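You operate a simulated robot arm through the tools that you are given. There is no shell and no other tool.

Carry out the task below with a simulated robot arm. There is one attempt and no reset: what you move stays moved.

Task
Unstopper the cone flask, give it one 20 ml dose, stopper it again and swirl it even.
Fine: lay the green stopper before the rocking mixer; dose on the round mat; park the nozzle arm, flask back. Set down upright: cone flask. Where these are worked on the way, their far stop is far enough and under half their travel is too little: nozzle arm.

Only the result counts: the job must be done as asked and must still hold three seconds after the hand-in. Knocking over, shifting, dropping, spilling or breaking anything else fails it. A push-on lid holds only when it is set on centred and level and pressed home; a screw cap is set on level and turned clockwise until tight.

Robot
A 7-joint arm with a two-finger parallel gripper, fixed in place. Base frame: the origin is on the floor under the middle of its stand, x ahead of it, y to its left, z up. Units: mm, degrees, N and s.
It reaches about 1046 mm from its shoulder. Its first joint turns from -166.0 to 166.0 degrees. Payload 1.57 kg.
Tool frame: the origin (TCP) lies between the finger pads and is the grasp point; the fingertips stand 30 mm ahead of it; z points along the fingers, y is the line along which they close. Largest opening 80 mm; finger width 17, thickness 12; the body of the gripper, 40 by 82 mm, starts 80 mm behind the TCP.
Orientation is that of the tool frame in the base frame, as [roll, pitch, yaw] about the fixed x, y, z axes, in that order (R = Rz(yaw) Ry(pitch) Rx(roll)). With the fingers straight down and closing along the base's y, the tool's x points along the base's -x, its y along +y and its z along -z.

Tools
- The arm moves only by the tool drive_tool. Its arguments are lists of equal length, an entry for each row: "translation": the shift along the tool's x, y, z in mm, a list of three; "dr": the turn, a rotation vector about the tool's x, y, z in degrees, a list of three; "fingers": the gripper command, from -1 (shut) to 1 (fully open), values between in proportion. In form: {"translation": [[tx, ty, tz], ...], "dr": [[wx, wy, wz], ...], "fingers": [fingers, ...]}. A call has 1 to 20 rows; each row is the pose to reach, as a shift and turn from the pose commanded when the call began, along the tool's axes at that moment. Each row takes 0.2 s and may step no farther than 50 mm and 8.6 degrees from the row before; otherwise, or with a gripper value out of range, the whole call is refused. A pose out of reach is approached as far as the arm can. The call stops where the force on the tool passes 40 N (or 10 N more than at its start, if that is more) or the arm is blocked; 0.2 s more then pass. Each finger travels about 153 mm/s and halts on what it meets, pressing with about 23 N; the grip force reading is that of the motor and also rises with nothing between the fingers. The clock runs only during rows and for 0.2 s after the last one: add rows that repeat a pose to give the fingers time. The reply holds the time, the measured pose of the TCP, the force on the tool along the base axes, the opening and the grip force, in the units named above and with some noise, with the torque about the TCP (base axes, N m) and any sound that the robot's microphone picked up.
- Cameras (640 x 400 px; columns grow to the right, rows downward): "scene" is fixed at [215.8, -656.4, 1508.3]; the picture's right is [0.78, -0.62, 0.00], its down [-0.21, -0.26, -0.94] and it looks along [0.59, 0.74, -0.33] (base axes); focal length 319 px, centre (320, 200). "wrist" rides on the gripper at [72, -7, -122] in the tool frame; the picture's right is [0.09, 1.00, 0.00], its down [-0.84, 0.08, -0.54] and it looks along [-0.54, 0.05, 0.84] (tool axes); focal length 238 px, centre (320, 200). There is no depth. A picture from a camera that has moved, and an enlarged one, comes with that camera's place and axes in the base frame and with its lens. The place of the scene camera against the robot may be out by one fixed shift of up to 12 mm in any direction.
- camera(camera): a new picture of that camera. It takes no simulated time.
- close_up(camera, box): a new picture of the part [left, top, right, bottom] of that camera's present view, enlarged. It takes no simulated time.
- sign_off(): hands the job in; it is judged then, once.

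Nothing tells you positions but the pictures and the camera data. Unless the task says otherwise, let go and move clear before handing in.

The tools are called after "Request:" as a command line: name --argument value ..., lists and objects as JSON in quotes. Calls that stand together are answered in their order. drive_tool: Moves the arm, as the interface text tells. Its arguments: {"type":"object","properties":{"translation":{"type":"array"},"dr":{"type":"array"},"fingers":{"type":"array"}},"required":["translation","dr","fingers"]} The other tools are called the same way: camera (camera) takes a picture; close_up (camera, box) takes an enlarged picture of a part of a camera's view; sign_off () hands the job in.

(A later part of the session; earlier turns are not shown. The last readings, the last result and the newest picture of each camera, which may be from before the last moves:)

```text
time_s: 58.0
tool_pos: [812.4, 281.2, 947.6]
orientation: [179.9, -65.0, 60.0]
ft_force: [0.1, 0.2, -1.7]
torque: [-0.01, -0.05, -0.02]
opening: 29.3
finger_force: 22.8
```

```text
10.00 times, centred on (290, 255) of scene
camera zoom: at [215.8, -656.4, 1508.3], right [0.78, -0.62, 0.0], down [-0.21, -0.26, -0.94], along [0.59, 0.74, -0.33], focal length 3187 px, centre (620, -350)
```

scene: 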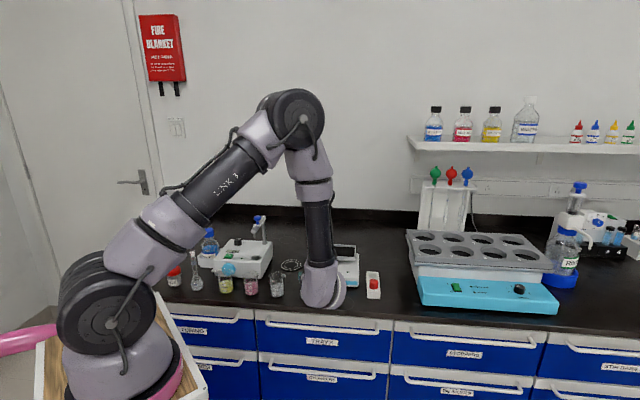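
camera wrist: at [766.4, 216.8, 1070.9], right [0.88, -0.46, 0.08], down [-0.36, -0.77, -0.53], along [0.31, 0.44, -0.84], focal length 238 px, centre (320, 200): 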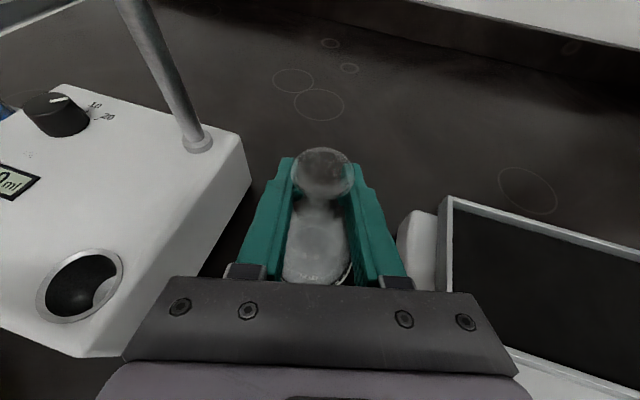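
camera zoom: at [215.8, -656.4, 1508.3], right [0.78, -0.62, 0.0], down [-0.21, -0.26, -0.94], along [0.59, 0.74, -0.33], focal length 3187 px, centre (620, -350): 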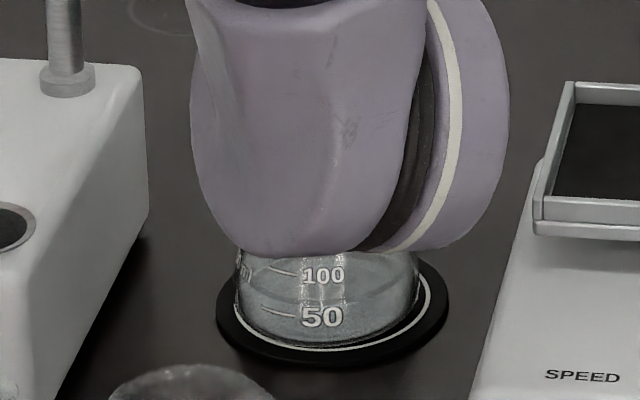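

Not yet in contact; I'll continue one millimetre at a time.

Request:
drive_tool --translation '[[-0.9, 0, 0.42], [-0.9, 0, 0.42]]' --dr '[[0, 0, 0], [0, 0, 0]]' --fingers '[-1, -1]'

Request:
drive_tool --translation '[[-0.9, 0, 0.42], [-0.9, 0, 0.42]]' --dr '[[0, 0, 0], [0, 0, 0]]' --fingers '[-1, -1]'

```text
time_s: 58.6
tool_pos: [812.1, 282.9, 948.0]
orientation: [-180.0, -65.1, 60.0]
ft_force: [-4.9, -3.4, 11.4]
torque: [-0.27, 0.47, 0.01]
opening: 29.4
finger_force: 23.0
```

```text
time_s: 59.2
tool_pos: [813.2, 282.9, 947.3]
orientation: [179.9, -65.2, 60.1]
ft_force: [-4.5, -1.8, 22.1]
torque: [-0.08, 0.35, -0.02]
opening: 29.3
finger_force: 23.1
```

Contact with the mat, now pressing 22 N. I'll back off 1.5 mm and open the fingers gradually.

Request:
drive_tool --translation '[[1.36, 0, -0.63], [1.36, 0, -0.63]]' --dr '[[0, 0, 0], [0, 0, 0]]' --fingers '[-1, -1]'

Request:
drive_tool --translation '[[0, 0, 0], [0, 0, 0], [0, 0, 0], [0, 0, 0], [0, 0, 0]]' --dr '[[0, 0, 0], [0, 0, 0], [0, 0, 0], [0, 0, 0], [0, 0, 0]]' --fingers '[-0.24, -0.15, 0, 0.2, 0.5]'

Request:
camera --camera "wrist"

Request:
close_up --camera "scene" --box '[270, 235, 310, 275]'

```text
time_s: 59.8
tool_pos: [811.2, 282.5, 948.5]
orientation: [-180.0, -65.0, 60.1]
ft_force: [1.8, 4.3, 12.6]
torque: [0.38, -0.09, -0.05]
opening: 29.2
finger_force: 23.2
```

```text
time_s: 61.0
tool_pos: [811.7, 281.6, 945.9]
orientation: [-180.0, -64.9, 60.1]
ft_force: [-0.3, -0.1, -0.9]
torque: [0.02, 0.0, 0.0]
opening: 60.1
finger_force: 0.0
```

```text
taken
camera wrist: at [766.1, 216.0, 1063.2], right [0.88, -0.46, 0.08], down [-0.36, -0.77, -0.53], along [0.31, 0.44, -0.84], focal length 238 px, centre (320, 200)
```

wrist: 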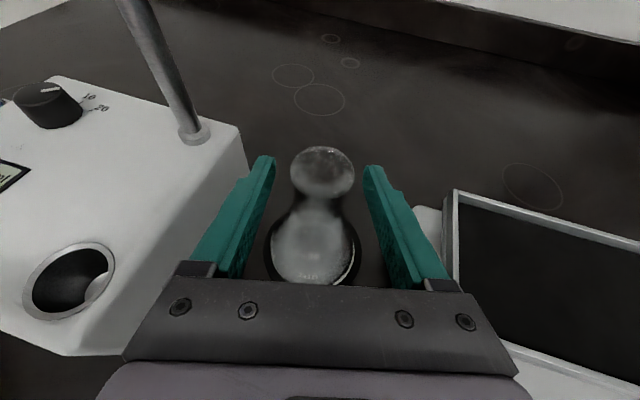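

```text
10.00 times, centred on (290, 255) of scene
camera zoom: at [215.8, -656.4, 1508.3], right [0.78, -0.62, 0.0], down [-0.21, -0.26, -0.94], along [0.59, 0.74, -0.33], focal length 3187 px, centre (620, -350)
```

zoom: 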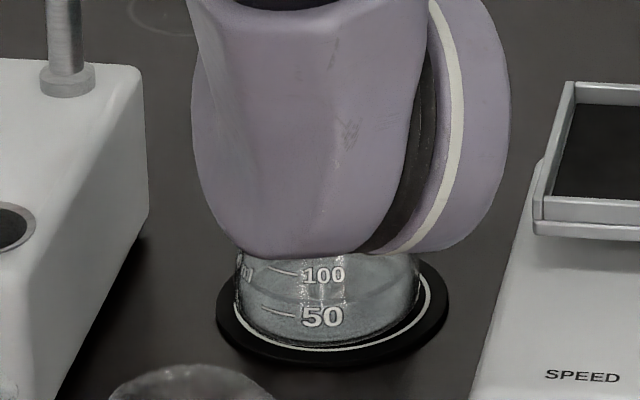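

The flask stands on the mat. I'll back the fingers straight out and then rise.

Request:
drive_tool --translation '[[0, 0, -20], [0, 0, -45], [0, 0, -80], [0, 0, -110], [40, 0, -125], [80, 0, -140], [120, 0, -155], [120, 0, -155]]' --dr '[[0, 0, 0], [0, 0, 0], [0, 0, 0], [0, 0, 0], [0, 0, 0], [0, 0, 0], [0, 0, 0], [0, 0, 0]]' --fingers '[0.5, 0.5, 0.5, 0.5, 0.5, 0.5, 0.5, 0.5]'

Request:
camera --camera "wrist"

Request:
close_up --camera "scene" --box '[220, 200, 340, 300]'

```text
time_s: 62.8
tool_pos: [766.7, 204.8, 1120.9]
orientation: [-179.9, -64.9, 59.9]
ft_force: [-0.4, -0.4, 0.0]
torque: [0.02, -0.03, 0.04]
opening: 59.8
finger_force: 0.0
```

```text
taken
camera wrist: at [719.9, 137.7, 1237.0], right [0.88, -0.46, 0.08], down [-0.36, -0.77, -0.53], along [0.31, 0.44, -0.84], focal length 238 px, centre (320, 200)
```

wrist: 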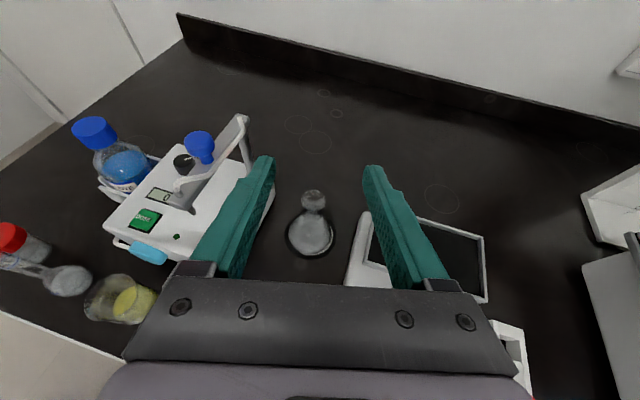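

```text
4.00 times, centred on (280, 250) of scene
camera zoom: at [215.8, -656.4, 1508.3], right [0.78, -0.62, 0.0], down [-0.21, -0.26, -0.94], along [0.59, 0.74, -0.33], focal length 1275 px, centre (480, 0)
```

zoom: 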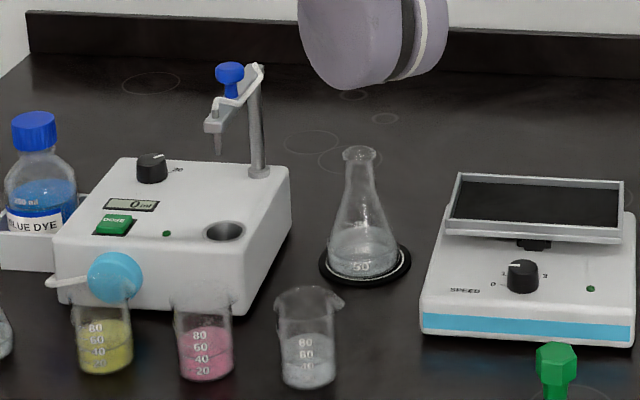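

The flask stands centred on the mat. Now I'll return the gripper to vertical and look at the nozzle arm's blue knob from above.

Request:
drive_tool --translation '[[9, 0, -4], [18, 0, -8], [27, 0, -12.7], [36, 0, -17], [36, 0, -17], [36, 0, -17], [36, 0, -17], [36, 0, -17], [36, 0, -17]]' --dr '[[0, -8.125, 0], [0, -16.25, 0], [0, -24.375, 0], [0, -32.5, 0], [0, -40.625, 0], [0, -48.75, 0], [0, -56.875, 0], [0, -65, 0], [0, -65, 0]]' --fingers '[0.5, 0.5, 0.5, 0.5, 0.5, 0.5, 0.5, 0.5, 0.5]'

Request:
camera --camera "wrist"

```text
time_s: 64.8
tool_pos: [766.8, 204.5, 1161.3]
orientation: [-180.0, 0.1, 59.9]
ft_force: [0.1, -1.4, 0.3]
torque: [0.01, 0.02, 0.01]
opening: 60.1
finger_force: 0.1
```

```text
taken
camera wrist: at [797.3, 269.3, 1282.2], right [0.91, -0.42, 0.0], down [-0.35, -0.76, 0.54], along [-0.23, -0.49, -0.84], focal length 238 px, centre (320, 200)
```

wrist: 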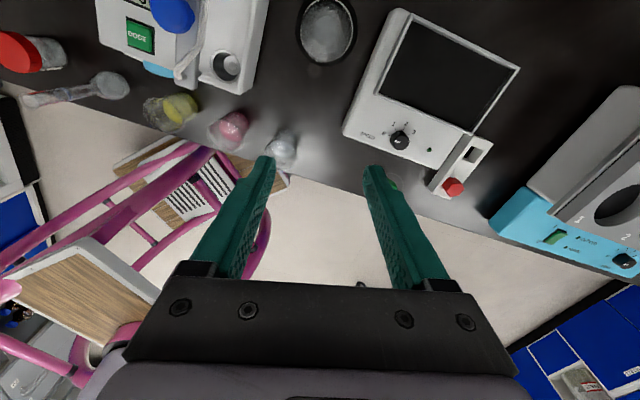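

Next I'll move above the blue knob near (714, 336), turned so that the fingers will close across the nozzle arm.

Request:
drive_tool --translation '[[22, -28, 0], [44, -56, 0], [66, -84, 0], [87.5, -111.5, 5], [87.5, -111.5, 11], [87.5, -111.5, 11]]' --dr '[[0, 0, 3], [0, 0, 6], [0, 0, 9], [0, 0, 13], [0, 0, 13], [0, 0, 13]]' --fingers '[0.5, 0.5, 0.5, 0.5, 0.5, 0.5]'

Request:
camera --camera "wrist"

Request:
close_up --camera "wrist" --box '[240, 60, 400, 200]'

Request:
close_up --camera "scene" --box '[235, 200, 285, 260]'

```text
time_s: 66.2
tool_pos: [713.8, 337.3, 1151.3]
orientation: [179.9, 0.0, 47.0]
ft_force: [-0.3, 0.0, -0.2]
torque: [-0.02, 0.01, 0.0]
opening: 60.1
finger_force: 0.1
```

```text
taken
camera wrist: at [757.7, 394.1, 1272.5], right [0.79, -0.61, 0.0], down [-0.51, -0.66, 0.54], along [-0.33, -0.43, -0.84], focal length 238 px, centre (320, 200)
```

wrist: 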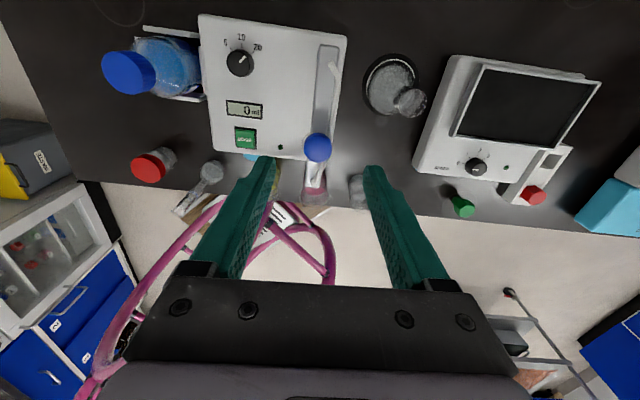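

```text
2.86 times, centred on (320, 130) of wrist
camera zoom: at [757.7, 394.1, 1272.5], right [0.79, -0.61, 0.0], down [-0.51, -0.66, 0.54], along [-0.33, -0.43, -0.84], focal length 681 px, centre (320, 400)
```

zoom: 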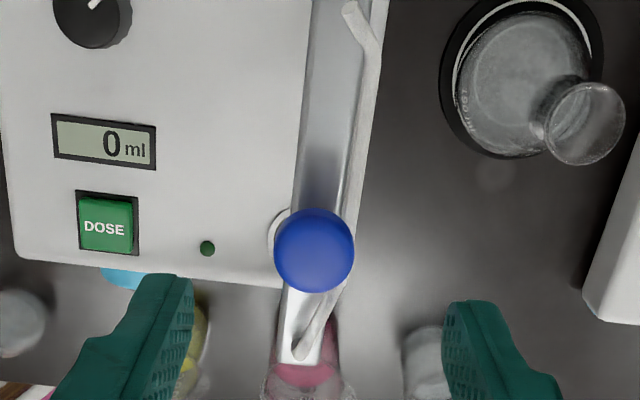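

```text
6.67 times, centred on (260, 230) of scene
camera zoom: at [215.8, -656.4, 1508.3], right [0.78, -0.62, 0.0], down [-0.21, -0.26, -0.94], along [0.59, 0.74, -0.33], focal length 2125 px, centre (720, 0)
```

zoom: 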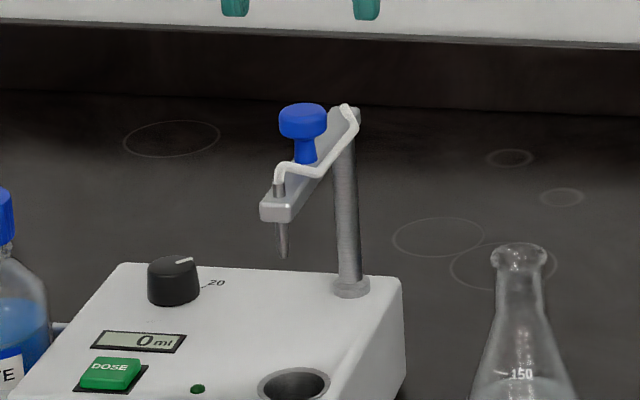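

The blue knob is a mushroom head about 27 mm wide, with its top near z 1066. I'll lower the open fingers to just above it and re-check.

Request:
drive_tool --translation '[[-1.7, -1.2, 20], [-3.5, -2.3, 40], [-3.5, -2.3, 50], [-3.5, -2.3, 50]]' --dr '[[0, 0, 0], [0, 0, 0], [0, 0, 0], [0, 0, 0]]' --fingers '[0.4, 0.4, 0.4, 0.4]'

Request:
close_up --camera "wrist" --box '[240, 100, 400, 230]'

Request:
close_up --camera "scene" --box '[230, 195, 290, 255]'

```text
time_s: 67.2
tool_pos: [709.0, 335.7, 1101.7]
orientation: [-179.9, 0.0, 47.1]
ft_force: [-0.4, 0.1, -0.4]
torque: [-0.01, -0.04, -0.01]
opening: 55.8
finger_force: 0.1
```

```text
3.08 times, centred on (320, 165) of wrist
camera zoom: at [753.5, 392.3, 1223.4], right [0.79, -0.61, 0.0], down [-0.51, -0.66, 0.54], along [-0.33, -0.43, -0.84], focal length 733 px, centre (320, 308)
```

zoom: 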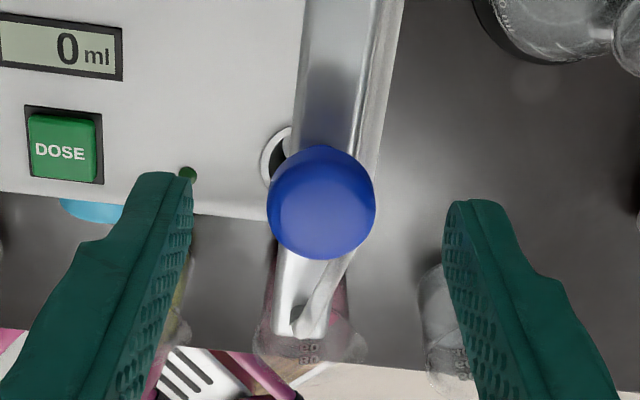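

```text
6.67 times, centred on (260, 225) of scene
camera zoom: at [215.8, -656.4, 1508.3], right [0.78, -0.62, 0.0], down [-0.21, -0.26, -0.94], along [0.59, 0.74, -0.33], focal length 2125 px, centre (720, 33)
```

zoom: 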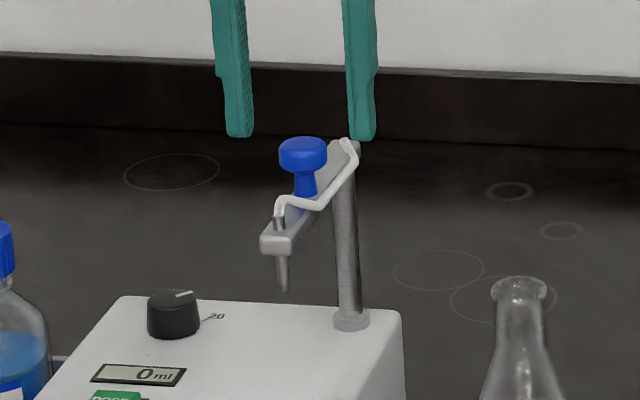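

The knob is centred, top at z 1065. I'll descend so that the fingertips sit just below its head, and close on it.

Request:
drive_tool --translation '[[0, -0.6, 10], [0, -0.6, 17], [0, -0.6, 20], [0, -0.6, 20]]' --dr '[[0, 0, 0], [0, 0, 0], [0, 0, 0], [0, 0, 0]]' --fingers '[0.4, 0.4, 0.4, 0.4]'

Request:
drive_tool --translation '[[0, 0, 0], [0, 0, 0], [0, 0, 0], [0, 0, 0]]' --dr '[[0, 0, 0], [0, 0, 0], [0, 0, 0], [0, 0, 0]]' --fingers '[0, -0.2, -0.5, -0.5]'

Request:
close_up --camera "wrist" --box '[240, 100, 400, 230]'

Request:
close_up --camera "scene" --box '[230, 195, 290, 255]'

```text
time_s: 68.2
tool_pos: [709.3, 334.9, 1080.6]
orientation: [-180.0, 0.0, 47.0]
ft_force: [1.0, 0.0, 0.2]
torque: [0.0, 0.0, 0.01]
opening: 55.7
finger_force: 0.0
```

```text
time_s: 69.2
tool_pos: [710.0, 335.1, 1080.6]
orientation: [-179.9, 0.0, 47.1]
ft_force: [0.0, -1.1, -1.9]
torque: [-0.03, -0.02, 0.01]
opening: 25.7
finger_force: 36.8
```

```text
3.08 times, centred on (320, 165) of wrist
camera zoom: at [753.4, 391.6, 1202.0], right [0.79, -0.61, 0.0], down [-0.51, -0.66, 0.54], along [-0.33, -0.43, -0.84], focal length 733 px, centre (320, 308)
```

zoom: 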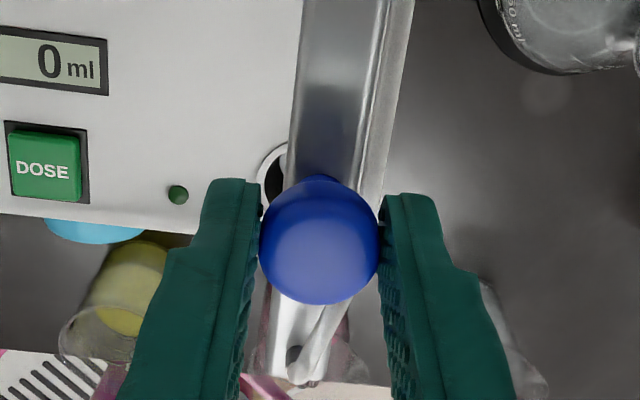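

```text
6.67 times, centred on (260, 225) of scene
camera zoom: at [215.8, -656.4, 1508.3], right [0.78, -0.62, 0.0], down [-0.21, -0.26, -0.94], along [0.59, 0.74, -0.33], focal length 2125 px, centre (720, 33)
```

zoom: 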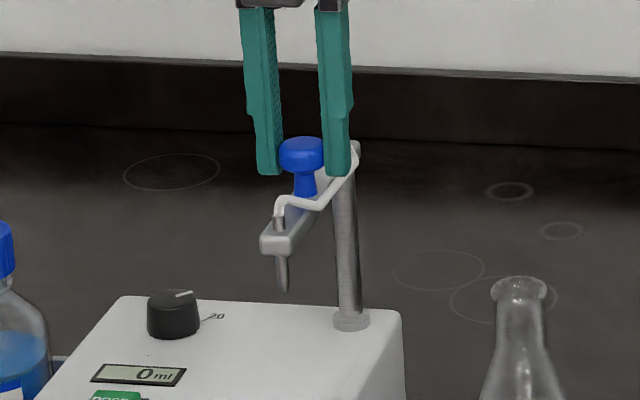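

The knob is gripped. I'll swing the arm about its post counter-clockwise in an arc, first 24°, and check forces.

Request:
drive_tool --translation '[[0.66, 9.5, 0], [2.65, 18.8, 0], [5.9, 27.8, 0], [5.9, 27.8, 0]]' --dr '[[0, 0, -8], [0, 0, -16], [0, 0, -24], [0, 0, -24]]' --fingers '[-0.5, -0.5, -0.5, -0.5]'

Request:
close_up --camera "scene" --box '[230, 195, 330, 275]'

Request:
camera --camera "wrist"

```text
time_s: 70.2
tool_pos: [733.8, 319.1, 1080.4]
orientation: [180.0, -0.1, 71.1]
ft_force: [-4.5, -5.0, 7.1]
torque: [-0.18, 0.09, 0.16]
opening: 25.5
finger_force: 37.1
```

```text
5.00 times, centred on (280, 235) of scene
camera zoom: at [215.8, -656.4, 1508.3], right [0.78, -0.62, 0.0], down [-0.21, -0.26, -0.94], along [0.59, 0.74, -0.33], focal length 1594 px, centre (520, 25)
```

zoom: 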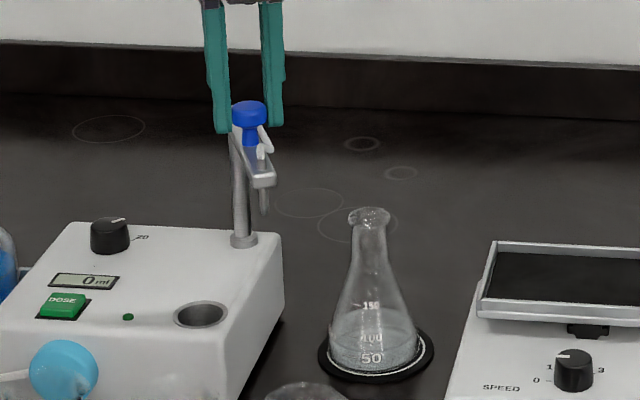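

```text
taken
camera wrist: at [750.8, 389.2, 1202.0], right [0.97, -0.24, 0.0], down [-0.2, -0.82, 0.54], along [-0.13, -0.53, -0.84], focal length 238 px, centre (320, 200)
```

wrist: 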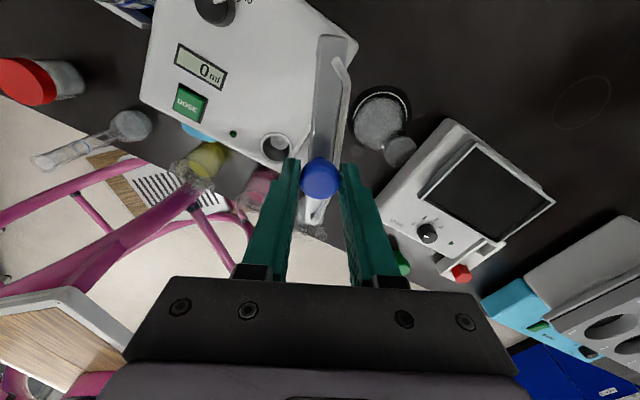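

The arm swings freely with the knob. I'll continue 24° more.

Request:
drive_tool --translation '[[0.2, 9.5, 0], [1.9, 18.8, 0], [5.0, 27.8, 0], [5.0, 27.8, 0]]' --dr '[[0, 0, -8], [0, 0, -16], [0, 0, -24], [0, 0, -24]]' --fingers '[-0.5, -0.5, -0.5, -0.5]'

Request:
close_up --camera "scene" --box '[230, 195, 330, 275]'

Request:
camera --camera "wrist"

```text
time_s: 71.2
tool_pos: [762.9, 316.6, 1081.7]
orientation: [179.9, 0.0, 95.0]
ft_force: [0.7, -8.5, 9.2]
torque: [-0.1, -0.02, 0.06]
opening: 25.5
finger_force: 36.3
```

```text
5.00 times, centred on (280, 235) of scene
camera zoom: at [215.8, -656.4, 1508.3], right [0.78, -0.62, 0.0], down [-0.21, -0.26, -0.94], along [0.59, 0.74, -0.33], focal length 1594 px, centre (520, 25)
```

zoom: 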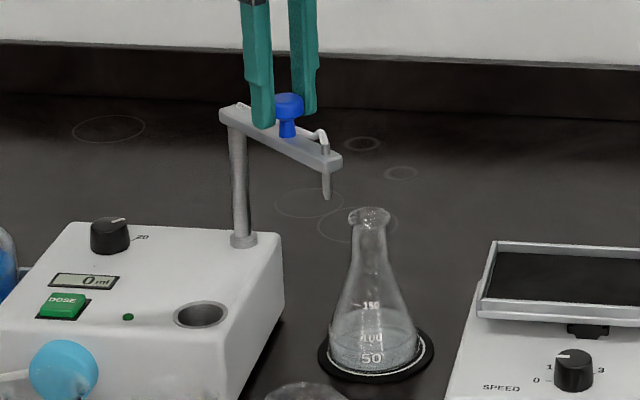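

```text
taken
camera wrist: at [749.0, 386.5, 1202.0], right [0.98, 0.18, 0.0], down [0.15, -0.83, 0.54], along [0.1, -0.53, -0.84], focal length 238 px, centre (320, 200)
```

wrist: 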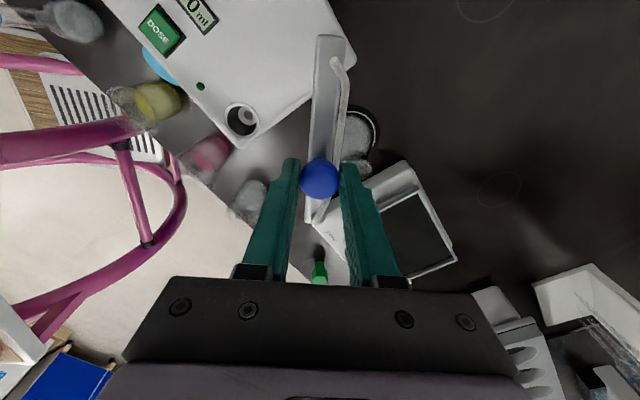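

The nozzle is approaching the flask, about 33 mm above the rim. I'll continue 14°, with a slight outward correction.

Request:
drive_tool --translation '[[-0.6, 8.3, -0.4], [0.8, 16.5, -0.8], [0.8, 16.5, -0.8]]' --dr '[[0, 0, -7], [0, 0, -14], [0, 0, -14]]' --fingers '[-0.5, -0.5, -0.5]'

Request:
close_up --camera "scene" --box '[230, 195, 330, 275]'

Request:
camera --camera "wrist"

```text
time_s: 72.0
tool_pos: [777.7, 318.1, 1080.8]
orientation: [-180.0, -0.1, 109.1]
ft_force: [1.4, 0.3, 6.2]
torque: [-0.06, -0.07, -0.08]
opening: 25.4
finger_force: 36.8
```

```text
5.00 times, centred on (280, 235) of scene
camera zoom: at [215.8, -656.4, 1508.3], right [0.78, -0.62, 0.0], down [-0.21, -0.26, -0.94], along [0.59, 0.74, -0.33], focal length 1594 px, centre (520, 25)
```

zoom: 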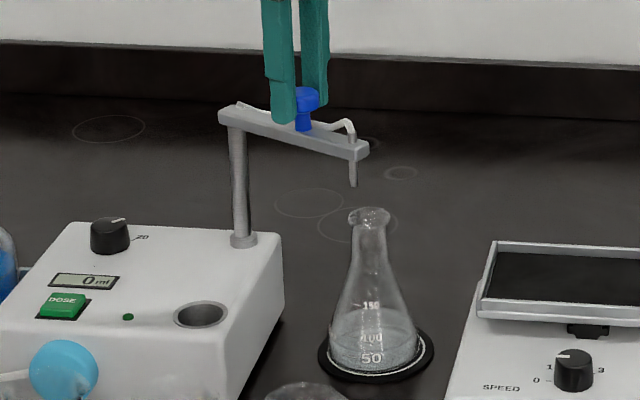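

```text
taken
camera wrist: at [747.7, 384.6, 1202.0], right [0.91, 0.41, 0.0], down [0.35, -0.77, 0.54], along [0.22, -0.49, -0.84], focal length 238 px, centre (320, 200)
```

wrist: 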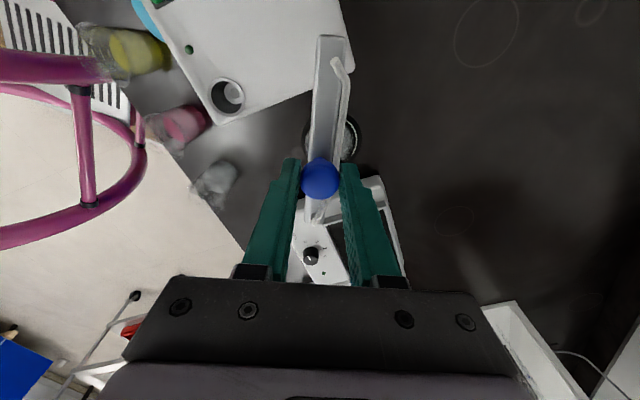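

About 10° remain. I'll continue in smaller steps to feel for the far stop.

Request:
drive_tool --translation '[[0.2, 5.9, 0], [0.2, 5.9, 0]]' --dr '[[0, 0, -5], [0, 0, -5]]' --fingers '[-0.5, -0.5]'

Request:
drive_tool --translation '[[0.1, 3.5, 0], [0.1, 3.5, 0]]' --dr '[[0, 0, -3], [0, 0, -3]]' --fingers '[-0.5, -0.5]'

Request:
close_up --camera "scene" --box '[230, 195, 330, 275]'

Request:
close_up --camera "wrist" --box '[240, 30, 440, 240]'

```text
time_s: 72.6
tool_pos: [782.0, 322.0, 1081.1]
orientation: [-180.0, -0.1, 114.1]
ft_force: [-2.0, 6.4, 2.7]
torque: [0.0, 0.03, -0.03]
opening: 25.6
finger_force: 36.4
```

```text
time_s: 73.2
tool_pos: [786.1, 322.7, 1080.9]
orientation: [-180.0, -0.1, 117.0]
ft_force: [-4.5, 6.7, 2.5]
torque: [0.43, 0.14, 0.12]
opening: 25.4
finger_force: 37.3
```

```text
5.00 times, centred on (280, 235) of scene
camera zoom: at [215.8, -656.4, 1508.3], right [0.78, -0.62, 0.0], down [-0.21, -0.26, -0.94], along [0.59, 0.74, -0.33], focal length 1594 px, centre (520, 25)
```

zoom: 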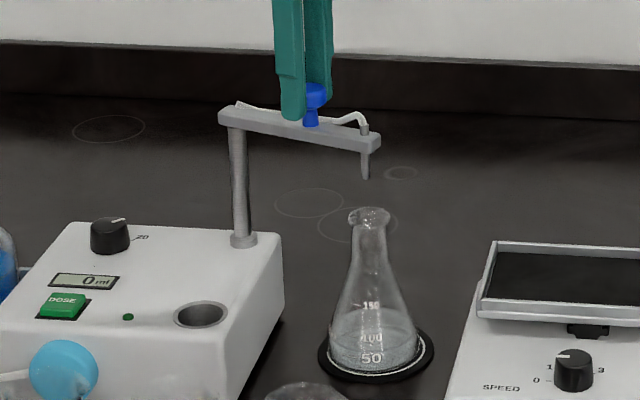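

```text
1.90 times, centred on (340, 135) of wrist
camera zoom: at [747.4, 383.4, 1202.0], right [0.84, 0.54, 0.0], down [0.45, -0.71, 0.54], along [0.29, -0.46, -0.84], focal length 454 px, centre (282, 324)
```

zoom: 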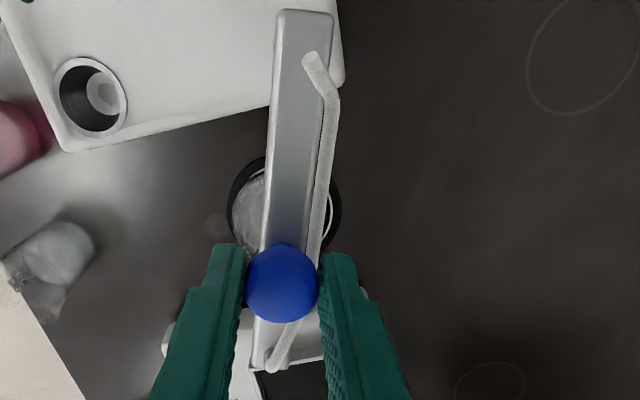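

The nozzle tip is nearly above the rim. I'll continue a few degrees more with a slight inward correction, to find the stop.

Request:
drive_tool --translation '[[0.9, 3.5, 0], [0.9, 3.5, 0]]' --dr '[[0, 0, -3], [0, 0, -3]]' --fingers '[-0.5, -0.5]'

Request:
drive_tool --translation '[[0.2, 2.4, 0], [0.2, 2.4, 0]]' --dr '[[0, 0, -2], [0, 0, -2]]' --fingers '[-0.5, -0.5]'

Request:
close_up --camera "scene" --box '[230, 195, 330, 275]'

```text
time_s: 73.8
tool_pos: [789.5, 325.2, 1081.1]
orientation: [180.0, 0.0, 120.0]
ft_force: [-3.0, 6.7, -2.7]
torque: [0.49, 0.23, 0.0]
opening: 25.2
finger_force: 36.4
```

```text
time_s: 74.4
tool_pos: [788.8, 323.7, 1081.8]
orientation: [-179.7, 0.0, 122.0]
ft_force: [-25.1, -5.5, -1.5]
torque: [-0.22, 0.5, -0.11]
opening: 25.4
finger_force: 36.7
```

```text
5.00 times, centred on (280, 235) of scene
camera zoom: at [215.8, -656.4, 1508.3], right [0.78, -0.62, 0.0], down [-0.21, -0.26, -0.94], along [0.59, 0.74, -0.33], focal length 1594 px, centre (520, 25)
```

zoom: 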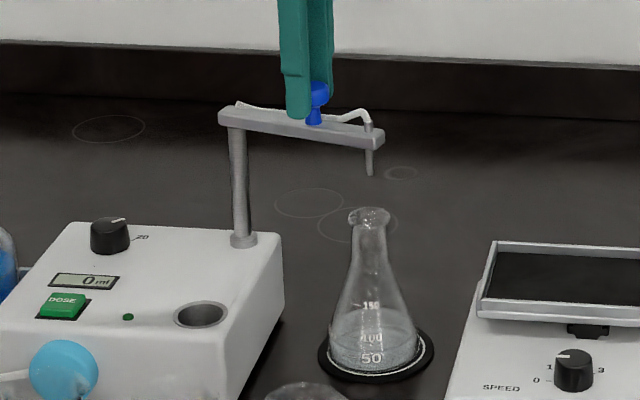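

Force rose to 25 N: the arm is at its far stop with the nozzle over the flask. I'll release the knob and rise.

Request:
drive_tool --translation '[[-0.1, -1.5, 0], [-0.1, -1.5, 0], [-0.1, -1.5, 0], [-0.1, -1.5, -15], [-0.1, -1.5, -40], [-0.1, -1.5, -70], [-0.1, -1.5, -70]]' --dr '[[0, 0, 1], [0, 0, 1], [0, 0, 1], [0, 0, 1], [0, 0, 1], [0, 0, 1], [0, 0, 1]]' --fingers '[-0.5, 0, 0.3, 0.3, 0.3, 0.3, 0.3]'

Request:
camera --camera "wrist"

Request:
close_up --camera "scene" --box '[230, 195, 330, 275]'

```text
time_s: 76.0
tool_pos: [791.6, 325.1, 1151.4]
orientation: [-180.0, -0.1, 120.9]
ft_force: [0.3, 0.8, -0.3]
torque: [0.01, 0.0, 0.01]
opening: 52.0
finger_force: 0.1
```

```text
taken
camera wrist: at [747.6, 382.1, 1272.6], right [0.81, 0.59, 0.0], down [0.5, -0.68, 0.54], along [0.32, -0.44, -0.84], focal length 238 px, centre (320, 200)
```

wrist: 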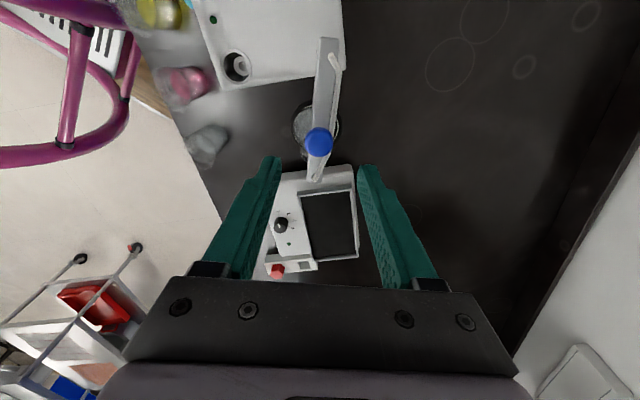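

```text
5.00 times, centred on (280, 235) of scene
camera zoom: at [215.8, -656.4, 1508.3], right [0.78, -0.62, 0.0], down [-0.21, -0.26, -0.94], along [0.59, 0.74, -0.33], focal length 1594 px, centre (520, 25)
```

zoom: 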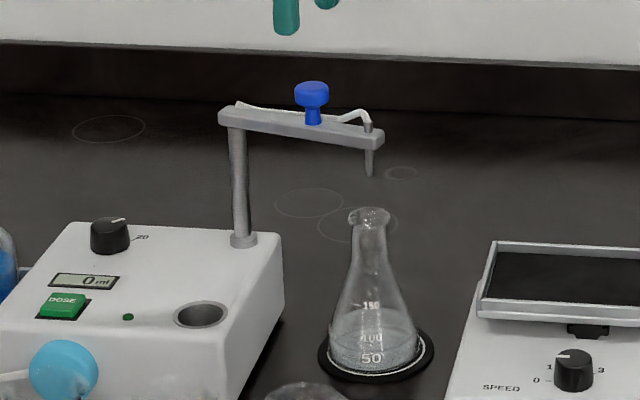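

The arm stays at the stop over the flask. I'll move to the DOSE button at about (600, 374), and check the nozzle alignment from there on the way.

Request:
drive_tool --translation '[[17.6, -17.4, 0], [35.2, -34.8, 0], [52.8, -52.1, 0], [70.4, -69.5, 0], [88, -86.9, 0], [105.5, -104.3, 0], [123.1, -121.6, 0], [140.7, -139, 0], [140.7, -139, 30], [140.7, -139, 30]]' --dr '[[0, 0, -7.4], [0, 0, -14.75], [0, 0, -22.1], [0, 0, -29.5], [0, 0, -36.9], [0, 0, -44.25], [0, 0, -51.6], [0, 0, -59], [0, 0, -59], [0, 0, -59]]' --fingers '[0, -0.5, -1, -1, -1, -1, -1, -1, -1, -1]'

Request:
camera --camera "wrist"

Request:
close_up --camera "wrist" --box '[200, 100, 360, 240]'

```text
time_s: 78.2
tool_pos: [599.4, 375.3, 1121.9]
orientation: [180.0, -0.1, -179.9]
ft_force: [0.2, 0.2, 0.2]
torque: [0.02, 0.01, 0.04]
opening: 0.0
finger_force: 21.6
```

```text
taken
camera wrist: at [526.1, 367.3, 1242.2], right [-0.09, 1.0, 0.0], down [0.84, 0.08, 0.54], along [0.54, 0.05, -0.84], focal length 238 px, centre (320, 200)
```

wrist: 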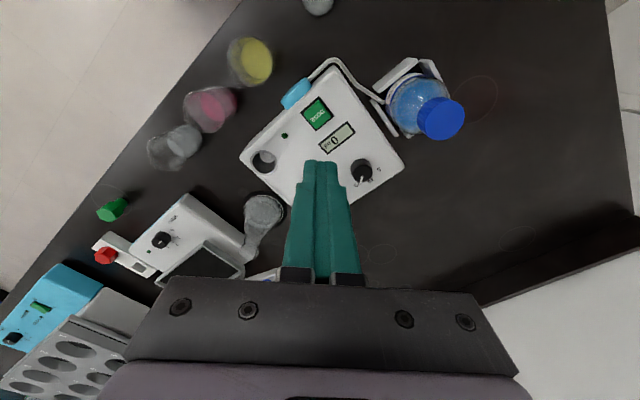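

```text
2.86 times, centred on (280, 170) of wrist
camera zoom: at [526.1, 367.3, 1242.2], right [-0.09, 1.0, 0.0], down [0.84, 0.08, 0.54], along [0.54, 0.05, -0.84], focal length 681 px, centre (434, 286)
```

zoom: 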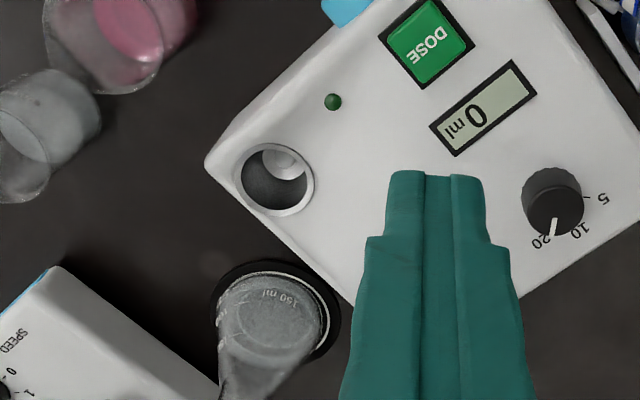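

The dial shows 20 from here too. I'll rise briefly to check the nozzle against the flask mouth from this second viewpoint.

Request:
drive_tool --translation '[[0, 0, -45], [0, 0, -90], [0, 0, -130], [0, 0, -130]]' --dr '[[0, 0, 0], [0, 0, 0], [0, 0, 0], [0, 0, 0]]' --fingers '[-1, -1, -1, -1]'

Request:
camera --camera "wrist"

Request:
close_up --camera "wrist" --box '[230, 170, 310, 250]'

Request:
close_up --camera "scene" --box '[270, 210, 310, 270]'

```text
time_s: 79.2
tool_pos: [601.1, 373.2, 1250.7]
orientation: [-180.0, 0.0, -180.0]
ft_force: [0.2, 0.2, 0.6]
torque: [-0.01, 0.0, 0.0]
opening: 0.0
finger_force: 21.8
```

```text
taken
camera wrist: at [528.6, 366.0, 1372.2], right [-0.09, 1.0, 0.0], down [0.84, 0.08, 0.54], along [0.54, 0.05, -0.84], focal length 238 px, centre (320, 200)
```

wrist: 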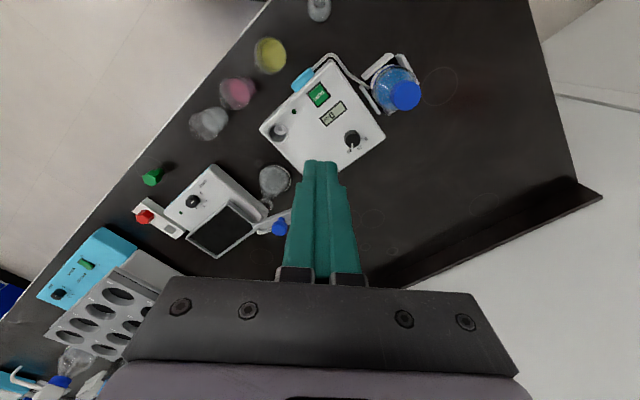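

```text
5.00 times, centred on (270, 210) of wrist
camera zoom: at [528.6, 366.0, 1372.2], right [-0.09, 1.0, 0.0], down [0.84, 0.08, 0.54], along [0.54, 0.05, -0.84], focal length 1192 px, centre (570, 150)
```

zoom: 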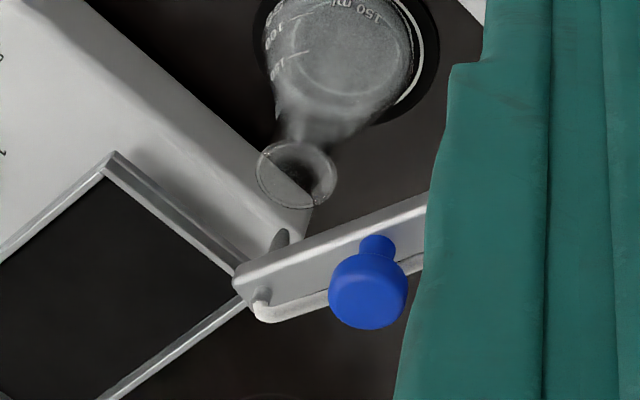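

```text
6.67 times, centred on (290, 240) of scene
camera zoom: at [215.8, -656.4, 1508.3], right [0.78, -0.62, 0.0], down [-0.21, -0.26, -0.94], along [0.59, 0.74, -0.33], focal length 2125 px, centre (520, -67)
```

zoom: 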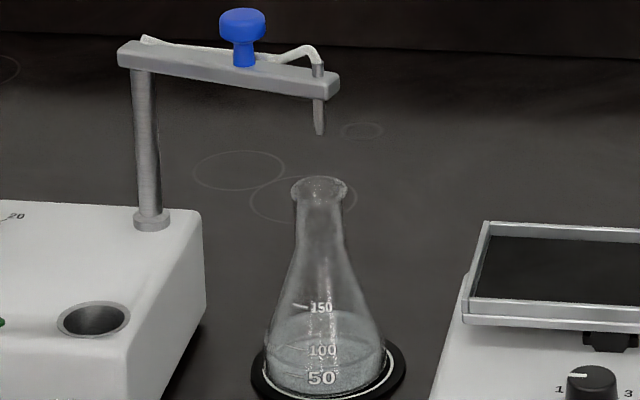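

The nozzle is within about 5 mm of the flask's axis, well inside the mouth. Now I'll zoom on the DOSE button to align the press.

Request:
close_up --camera "wrist" --box '[280, 60, 370, 170]'

```text
3.64 times, centred on (325, 115) of wrist
camera zoom: at [528.6, 366.0, 1372.2], right [-0.09, 1.0, 0.0], down [0.84, 0.08, 0.54], along [0.54, 0.05, -0.84], focal length 867 px, centre (302, 509)
```

zoom: 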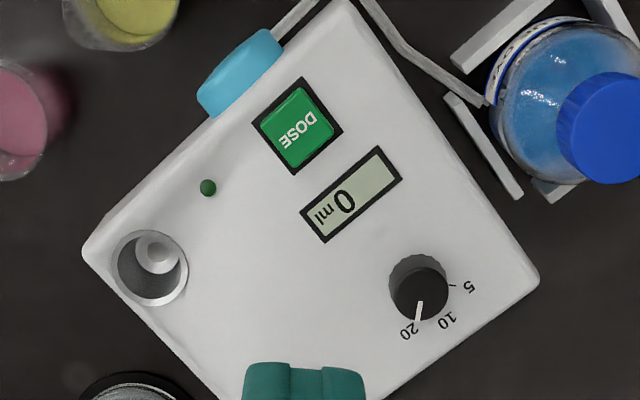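

The button centre is at about (599, 370). I'll lower the closed fingertips to about 25 mm above it.

Request:
drive_tool --translation '[[2, -3.3, 45], [2, -3.3, 90], [2, -3.3, 135], [2, -3.3, 180], [2, -3.3, 225], [2, -3.3, 260], [2, -3.3, 272], [2, -3.3, 272]]' --dr '[[0, 0, 0], [0, 0, 0], [0, 0, 0], [0, 0, 0], [0, 0, 0], [0, 0, 0], [0, 0, 0], [0, 0, 0]]' --fingers '[-1, -1, -1, -1, -1, -1, -1, -1]'

Request:
camera --camera "wrist"

Request:
close_up --camera "wrist" --box '[260, 90, 400, 220]'

Request:
close_up --camera "scene" --box '[205, 215, 285, 275]'

```text
time_s: 81.0
tool_pos: [597.3, 373.8, 978.9]
orientation: [-179.9, 0.0, -180.0]
ft_force: [0.2, 0.0, -0.9]
torque: [0.01, 0.03, 0.02]
opening: 0.2
finger_force: 21.4
```

```text
taken
camera wrist: at [524.6, 365.4, 1100.6], right [-0.09, 1.0, 0.0], down [0.84, 0.08, 0.54], along [0.54, 0.05, -0.84], focal length 238 px, centre (320, 200)
```

wrist: 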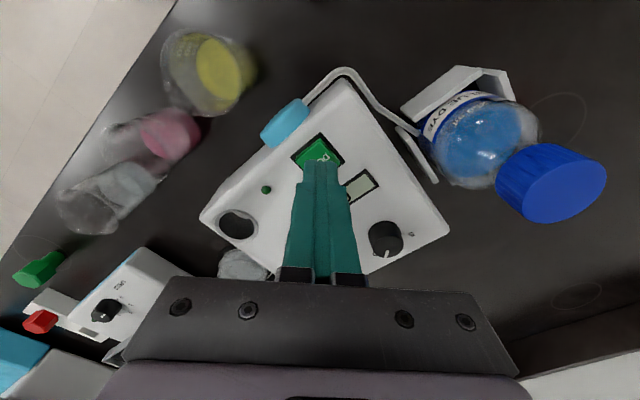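

```text
3.08 times, centred on (330, 155) of wrist
camera zoom: at [524.6, 365.4, 1100.6], right [-0.09, 1.0, 0.0], down [0.84, 0.08, 0.54], along [0.54, 0.05, -0.84], focal length 733 px, centre (289, 338)
```

zoom: 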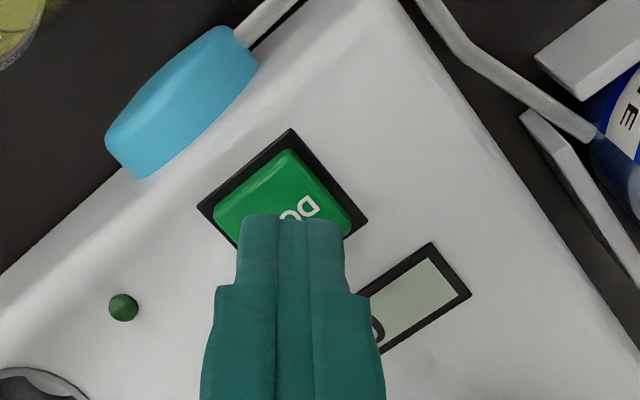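

```text
6.67 times, centred on (245, 245) of scene
camera zoom: at [215.8, -656.4, 1508.3], right [0.78, -0.62, 0.0], down [-0.21, -0.26, -0.94], along [0.59, 0.74, -0.33], focal length 2125 px, centre (820, -100)
```

zoom: 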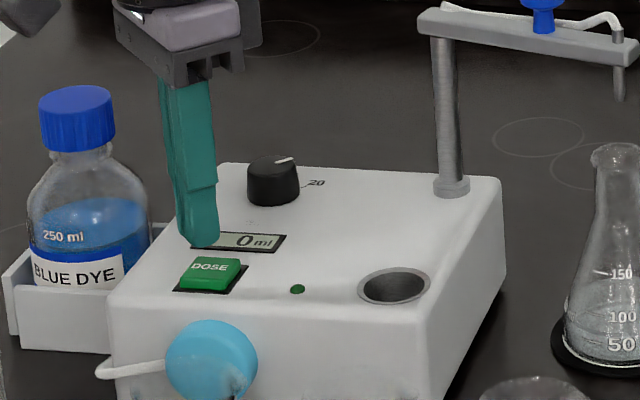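

The tip is nearly over the button centre; I'll shift 2 mm and descend close to it.

Request:
drive_tool --translation '[[0, -2, 6], [0, -2, 12], [0, -2, 16], [0, -2, 16]]' --dr '[[0, 0, 0], [0, 0, 0], [0, 0, 0], [0, 0, 0]]' --fingers '[-1, -1, -1, -1]'

Request:
close_up --camera "wrist" --box '[260, 90, 400, 220]'

Request:
close_up --camera "scene" --box '[210, 225, 260, 265]'

```text
time_s: 82.0
tool_pos: [596.2, 368.5, 964.4]
orientation: [-179.9, 0.0, -179.9]
ft_force: [0.5, -0.1, -0.4]
torque: [0.0, 0.01, -0.03]
opening: 0.1
finger_force: 20.9
```

```text
3.08 times, centred on (330, 155) of wrist
camera zoom: at [524.0, 362.5, 1084.9], right [-0.09, 1.0, 0.0], down [0.84, 0.08, 0.54], along [0.54, 0.05, -0.84], focal length 733 px, centre (289, 338)
```

zoom: 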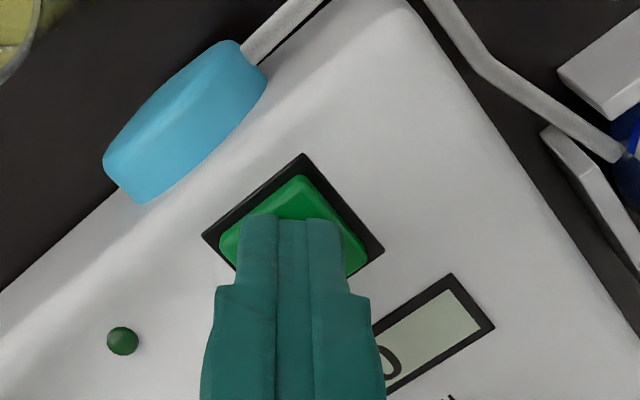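

```text
10.00 times, centred on (235, 245) of scene
camera zoom: at [215.8, -656.4, 1508.3], right [0.78, -0.62, 0.0], down [-0.21, -0.26, -0.94], along [0.59, 0.74, -0.33], focal length 3187 px, centre (1170, -250)
```

zoom: 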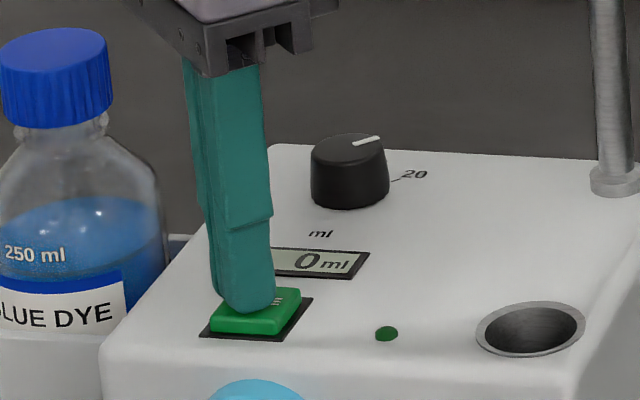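

The tip is just above the button. I'll press down in 1 mm steps, watching force, sound and the display.

Request:
drive_tool --translation '[[0, 0, 1], [0, 0, 2], [0, 0, 2]]' --dr '[[0, 0, 0], [0, 0, 0], [0, 0, 0]]' --fingers '[-1, -1, -1]'

Request:
drive_tool --translation '[[0, 0, 1], [0, 0, 2], [0, 0, 2]]' --dr '[[0, 0, 0], [0, 0, 0], [0, 0, 0]]' --fingers '[-1, -1, -1]'

Request:
close_up --camera "scene" --box '[210, 225, 260, 265]'

```text
time_s: 82.8
tool_pos: [596.8, 368.6, 962.4]
orientation: [-179.9, 0.0, 180.0]
ft_force: [0.8, 0.5, 1.4]
torque: [-0.02, 0.0, 0.01]
opening: 0.0
finger_force: 21.5
```

```text
time_s: 83.6
tool_pos: [597.4, 368.6, 958.6]
orientation: [179.9, 0.1, 180.0]
ft_force: [0.8, -0.1, 1.7]
torque: [0.02, -0.06, 0.0]
opening: 0.0
finger_force: 20.9
heard: click
```

```text
10.00 times, centred on (235, 245) of scene
camera zoom: at [215.8, -656.4, 1508.3], right [0.78, -0.62, 0.0], down [-0.21, -0.26, -0.94], along [0.59, 0.74, -0.33], focal length 3187 px, centre (1170, -250)
```

zoom: 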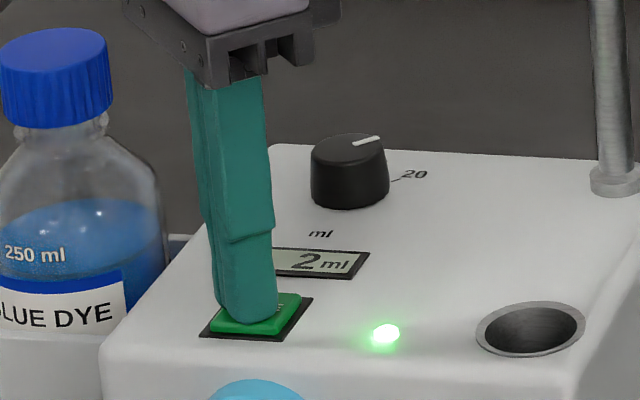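

A click, the light is on and the display counts up (2 ml). I'll lift off the button once and wait for the dose to finish.

Request:
drive_tool --translation '[[0, 0, -10], [0, 0, -30], [0, 0, -30]]' --dr '[[0, 0, 0], [0, 0, 0], [0, 0, 0]]' --fingers '[-1, -1, -1]'

Request:
close_up --camera "scene" --box '[210, 205, 310, 275]'

```text
time_s: 84.4
tool_pos: [596.4, 368.1, 990.1]
orientation: [179.9, 0.0, -180.0]
ft_force: [0.1, -0.5, 0.6]
torque: [0.03, 0.01, 0.02]
opening: 0.0
finger_force: 21.2
```

```text
5.71 times, centred on (260, 240) of scene
camera zoom: at [215.8, -656.4, 1508.3], right [0.78, -0.62, 0.0], down [-0.21, -0.26, -0.94], along [0.59, 0.74, -0.33], focal length 1821 px, centre (663, -29)
```

zoom: 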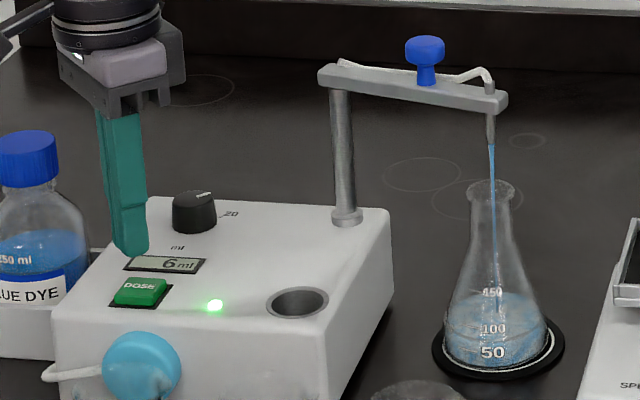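

The dye stream runs cleanly into the flask, 6 ml so far. I'll wait in place.

Request:
drive_tool --translation '[[0, 0, -40], [0, 0, -60], [0, 0, -60], [0, 0, -60], [0, 0, -60], [0, 0, -60], [0, 0, -60], [0, 0, -60], [0, 0, -60], [0, 0, -60], [0, 0, -60], [0, 0, -60], [0, 0, -60], [0, 0, -60], [0, 0, -60], [0, 0, -60]]' --dr '[[0, 0, 0], [0, 0, 0], [0, 0, 0], [0, 0, 0], [0, 0, 0], [0, 0, 0], [0, 0, 0], [0, 0, 0], [0, 0, 0], [0, 0, 0], [0, 0, 0], [0, 0, 0], [0, 0, 0], [0, 0, 0], [0, 0, 0], [0, 0, 0]]' --fingers '[-1, -1, -1, -1, -1, -1, -1, -1, -1, -1, -1, -1, -1, -1, -1, -1]'

Request:
close_up --camera "scene" --box '[210, 205, 310, 275]'

```text
time_s: 87.8
tool_pos: [595.8, 365.8, 1048.6]
orientation: [180.0, 0.0, 179.9]
ft_force: [-0.4, 0.6, -0.3]
torque: [-0.05, 0.03, 0.0]
opening: 0.0
finger_force: 21.6
```

```text
5.71 times, centred on (260, 240) of scene
camera zoom: at [215.8, -656.4, 1508.3], right [0.78, -0.62, 0.0], down [-0.21, -0.26, -0.94], along [0.59, 0.74, -0.33], focal length 1821 px, centre (663, -29)
```

zoom: 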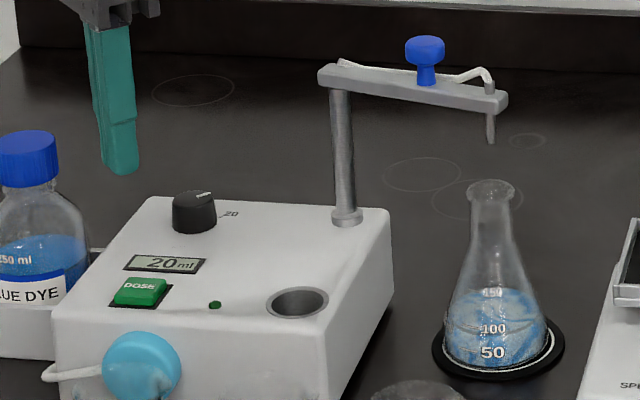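

The display reads 20 ml, the stream has stopped and the light is off. Now I'll go back to the nozzle arm's knob to park it.

Request:
drive_tool --translation '[[0, 0, -35], [0, 0, -70], [0, 0, -102], [-24, -5.4, -102], [-48, -10.9, -102], [-73, -16.3, -102], [-97, -21.8, -102], [-121, -27.2, -102], [-145, -32.6, -102], [-170, -38, -102], [-193.7, -43.5, -102], [-193.7, -43.5, -102]]' --dr '[[0, 0, 0], [0, 0, 0], [0, 0, 0], [0, 0, 7.4], [0, 0, 14.8], [0, 0, 22.1], [0, 0, 29.5], [0, 0, 36.9], [0, 0, 44.3], [0, 0, 51.6], [0, 0, 59], [0, 0, 59]]' --fingers '[-1, -1, -1, -0.5, 0, 0.4, 0.4, 0.4, 0.4, 0.4, 0.4, 0.4]'

Request:
close_up --camera "wrist" --box '[240, 60, 400, 200]'

```text
time_s: 90.4
tool_pos: [790.7, 323.0, 1151.8]
orientation: [179.9, 0.0, 121.0]
ft_force: [-0.2, 0.7, -0.2]
torque: [0.0, 0.01, -0.03]
opening: 56.1
finger_force: 0.0
```

```text
2.86 times, centred on (320, 130) of wrist
camera zoom: at [747.8, 381.2, 1272.9], right [0.81, 0.59, 0.0], down [0.5, -0.68, 0.54], along [0.32, -0.44, -0.84], focal length 681 px, centre (320, 400)
```

zoom: 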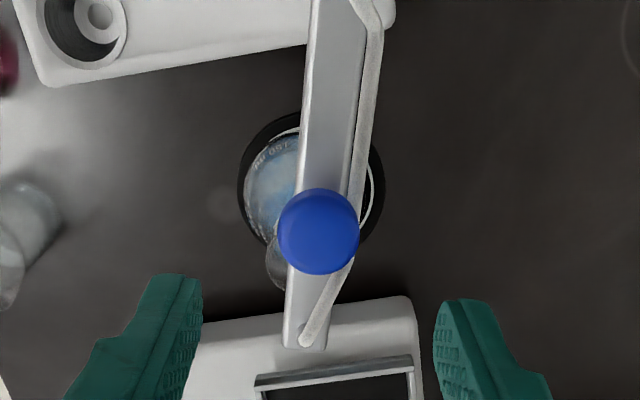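

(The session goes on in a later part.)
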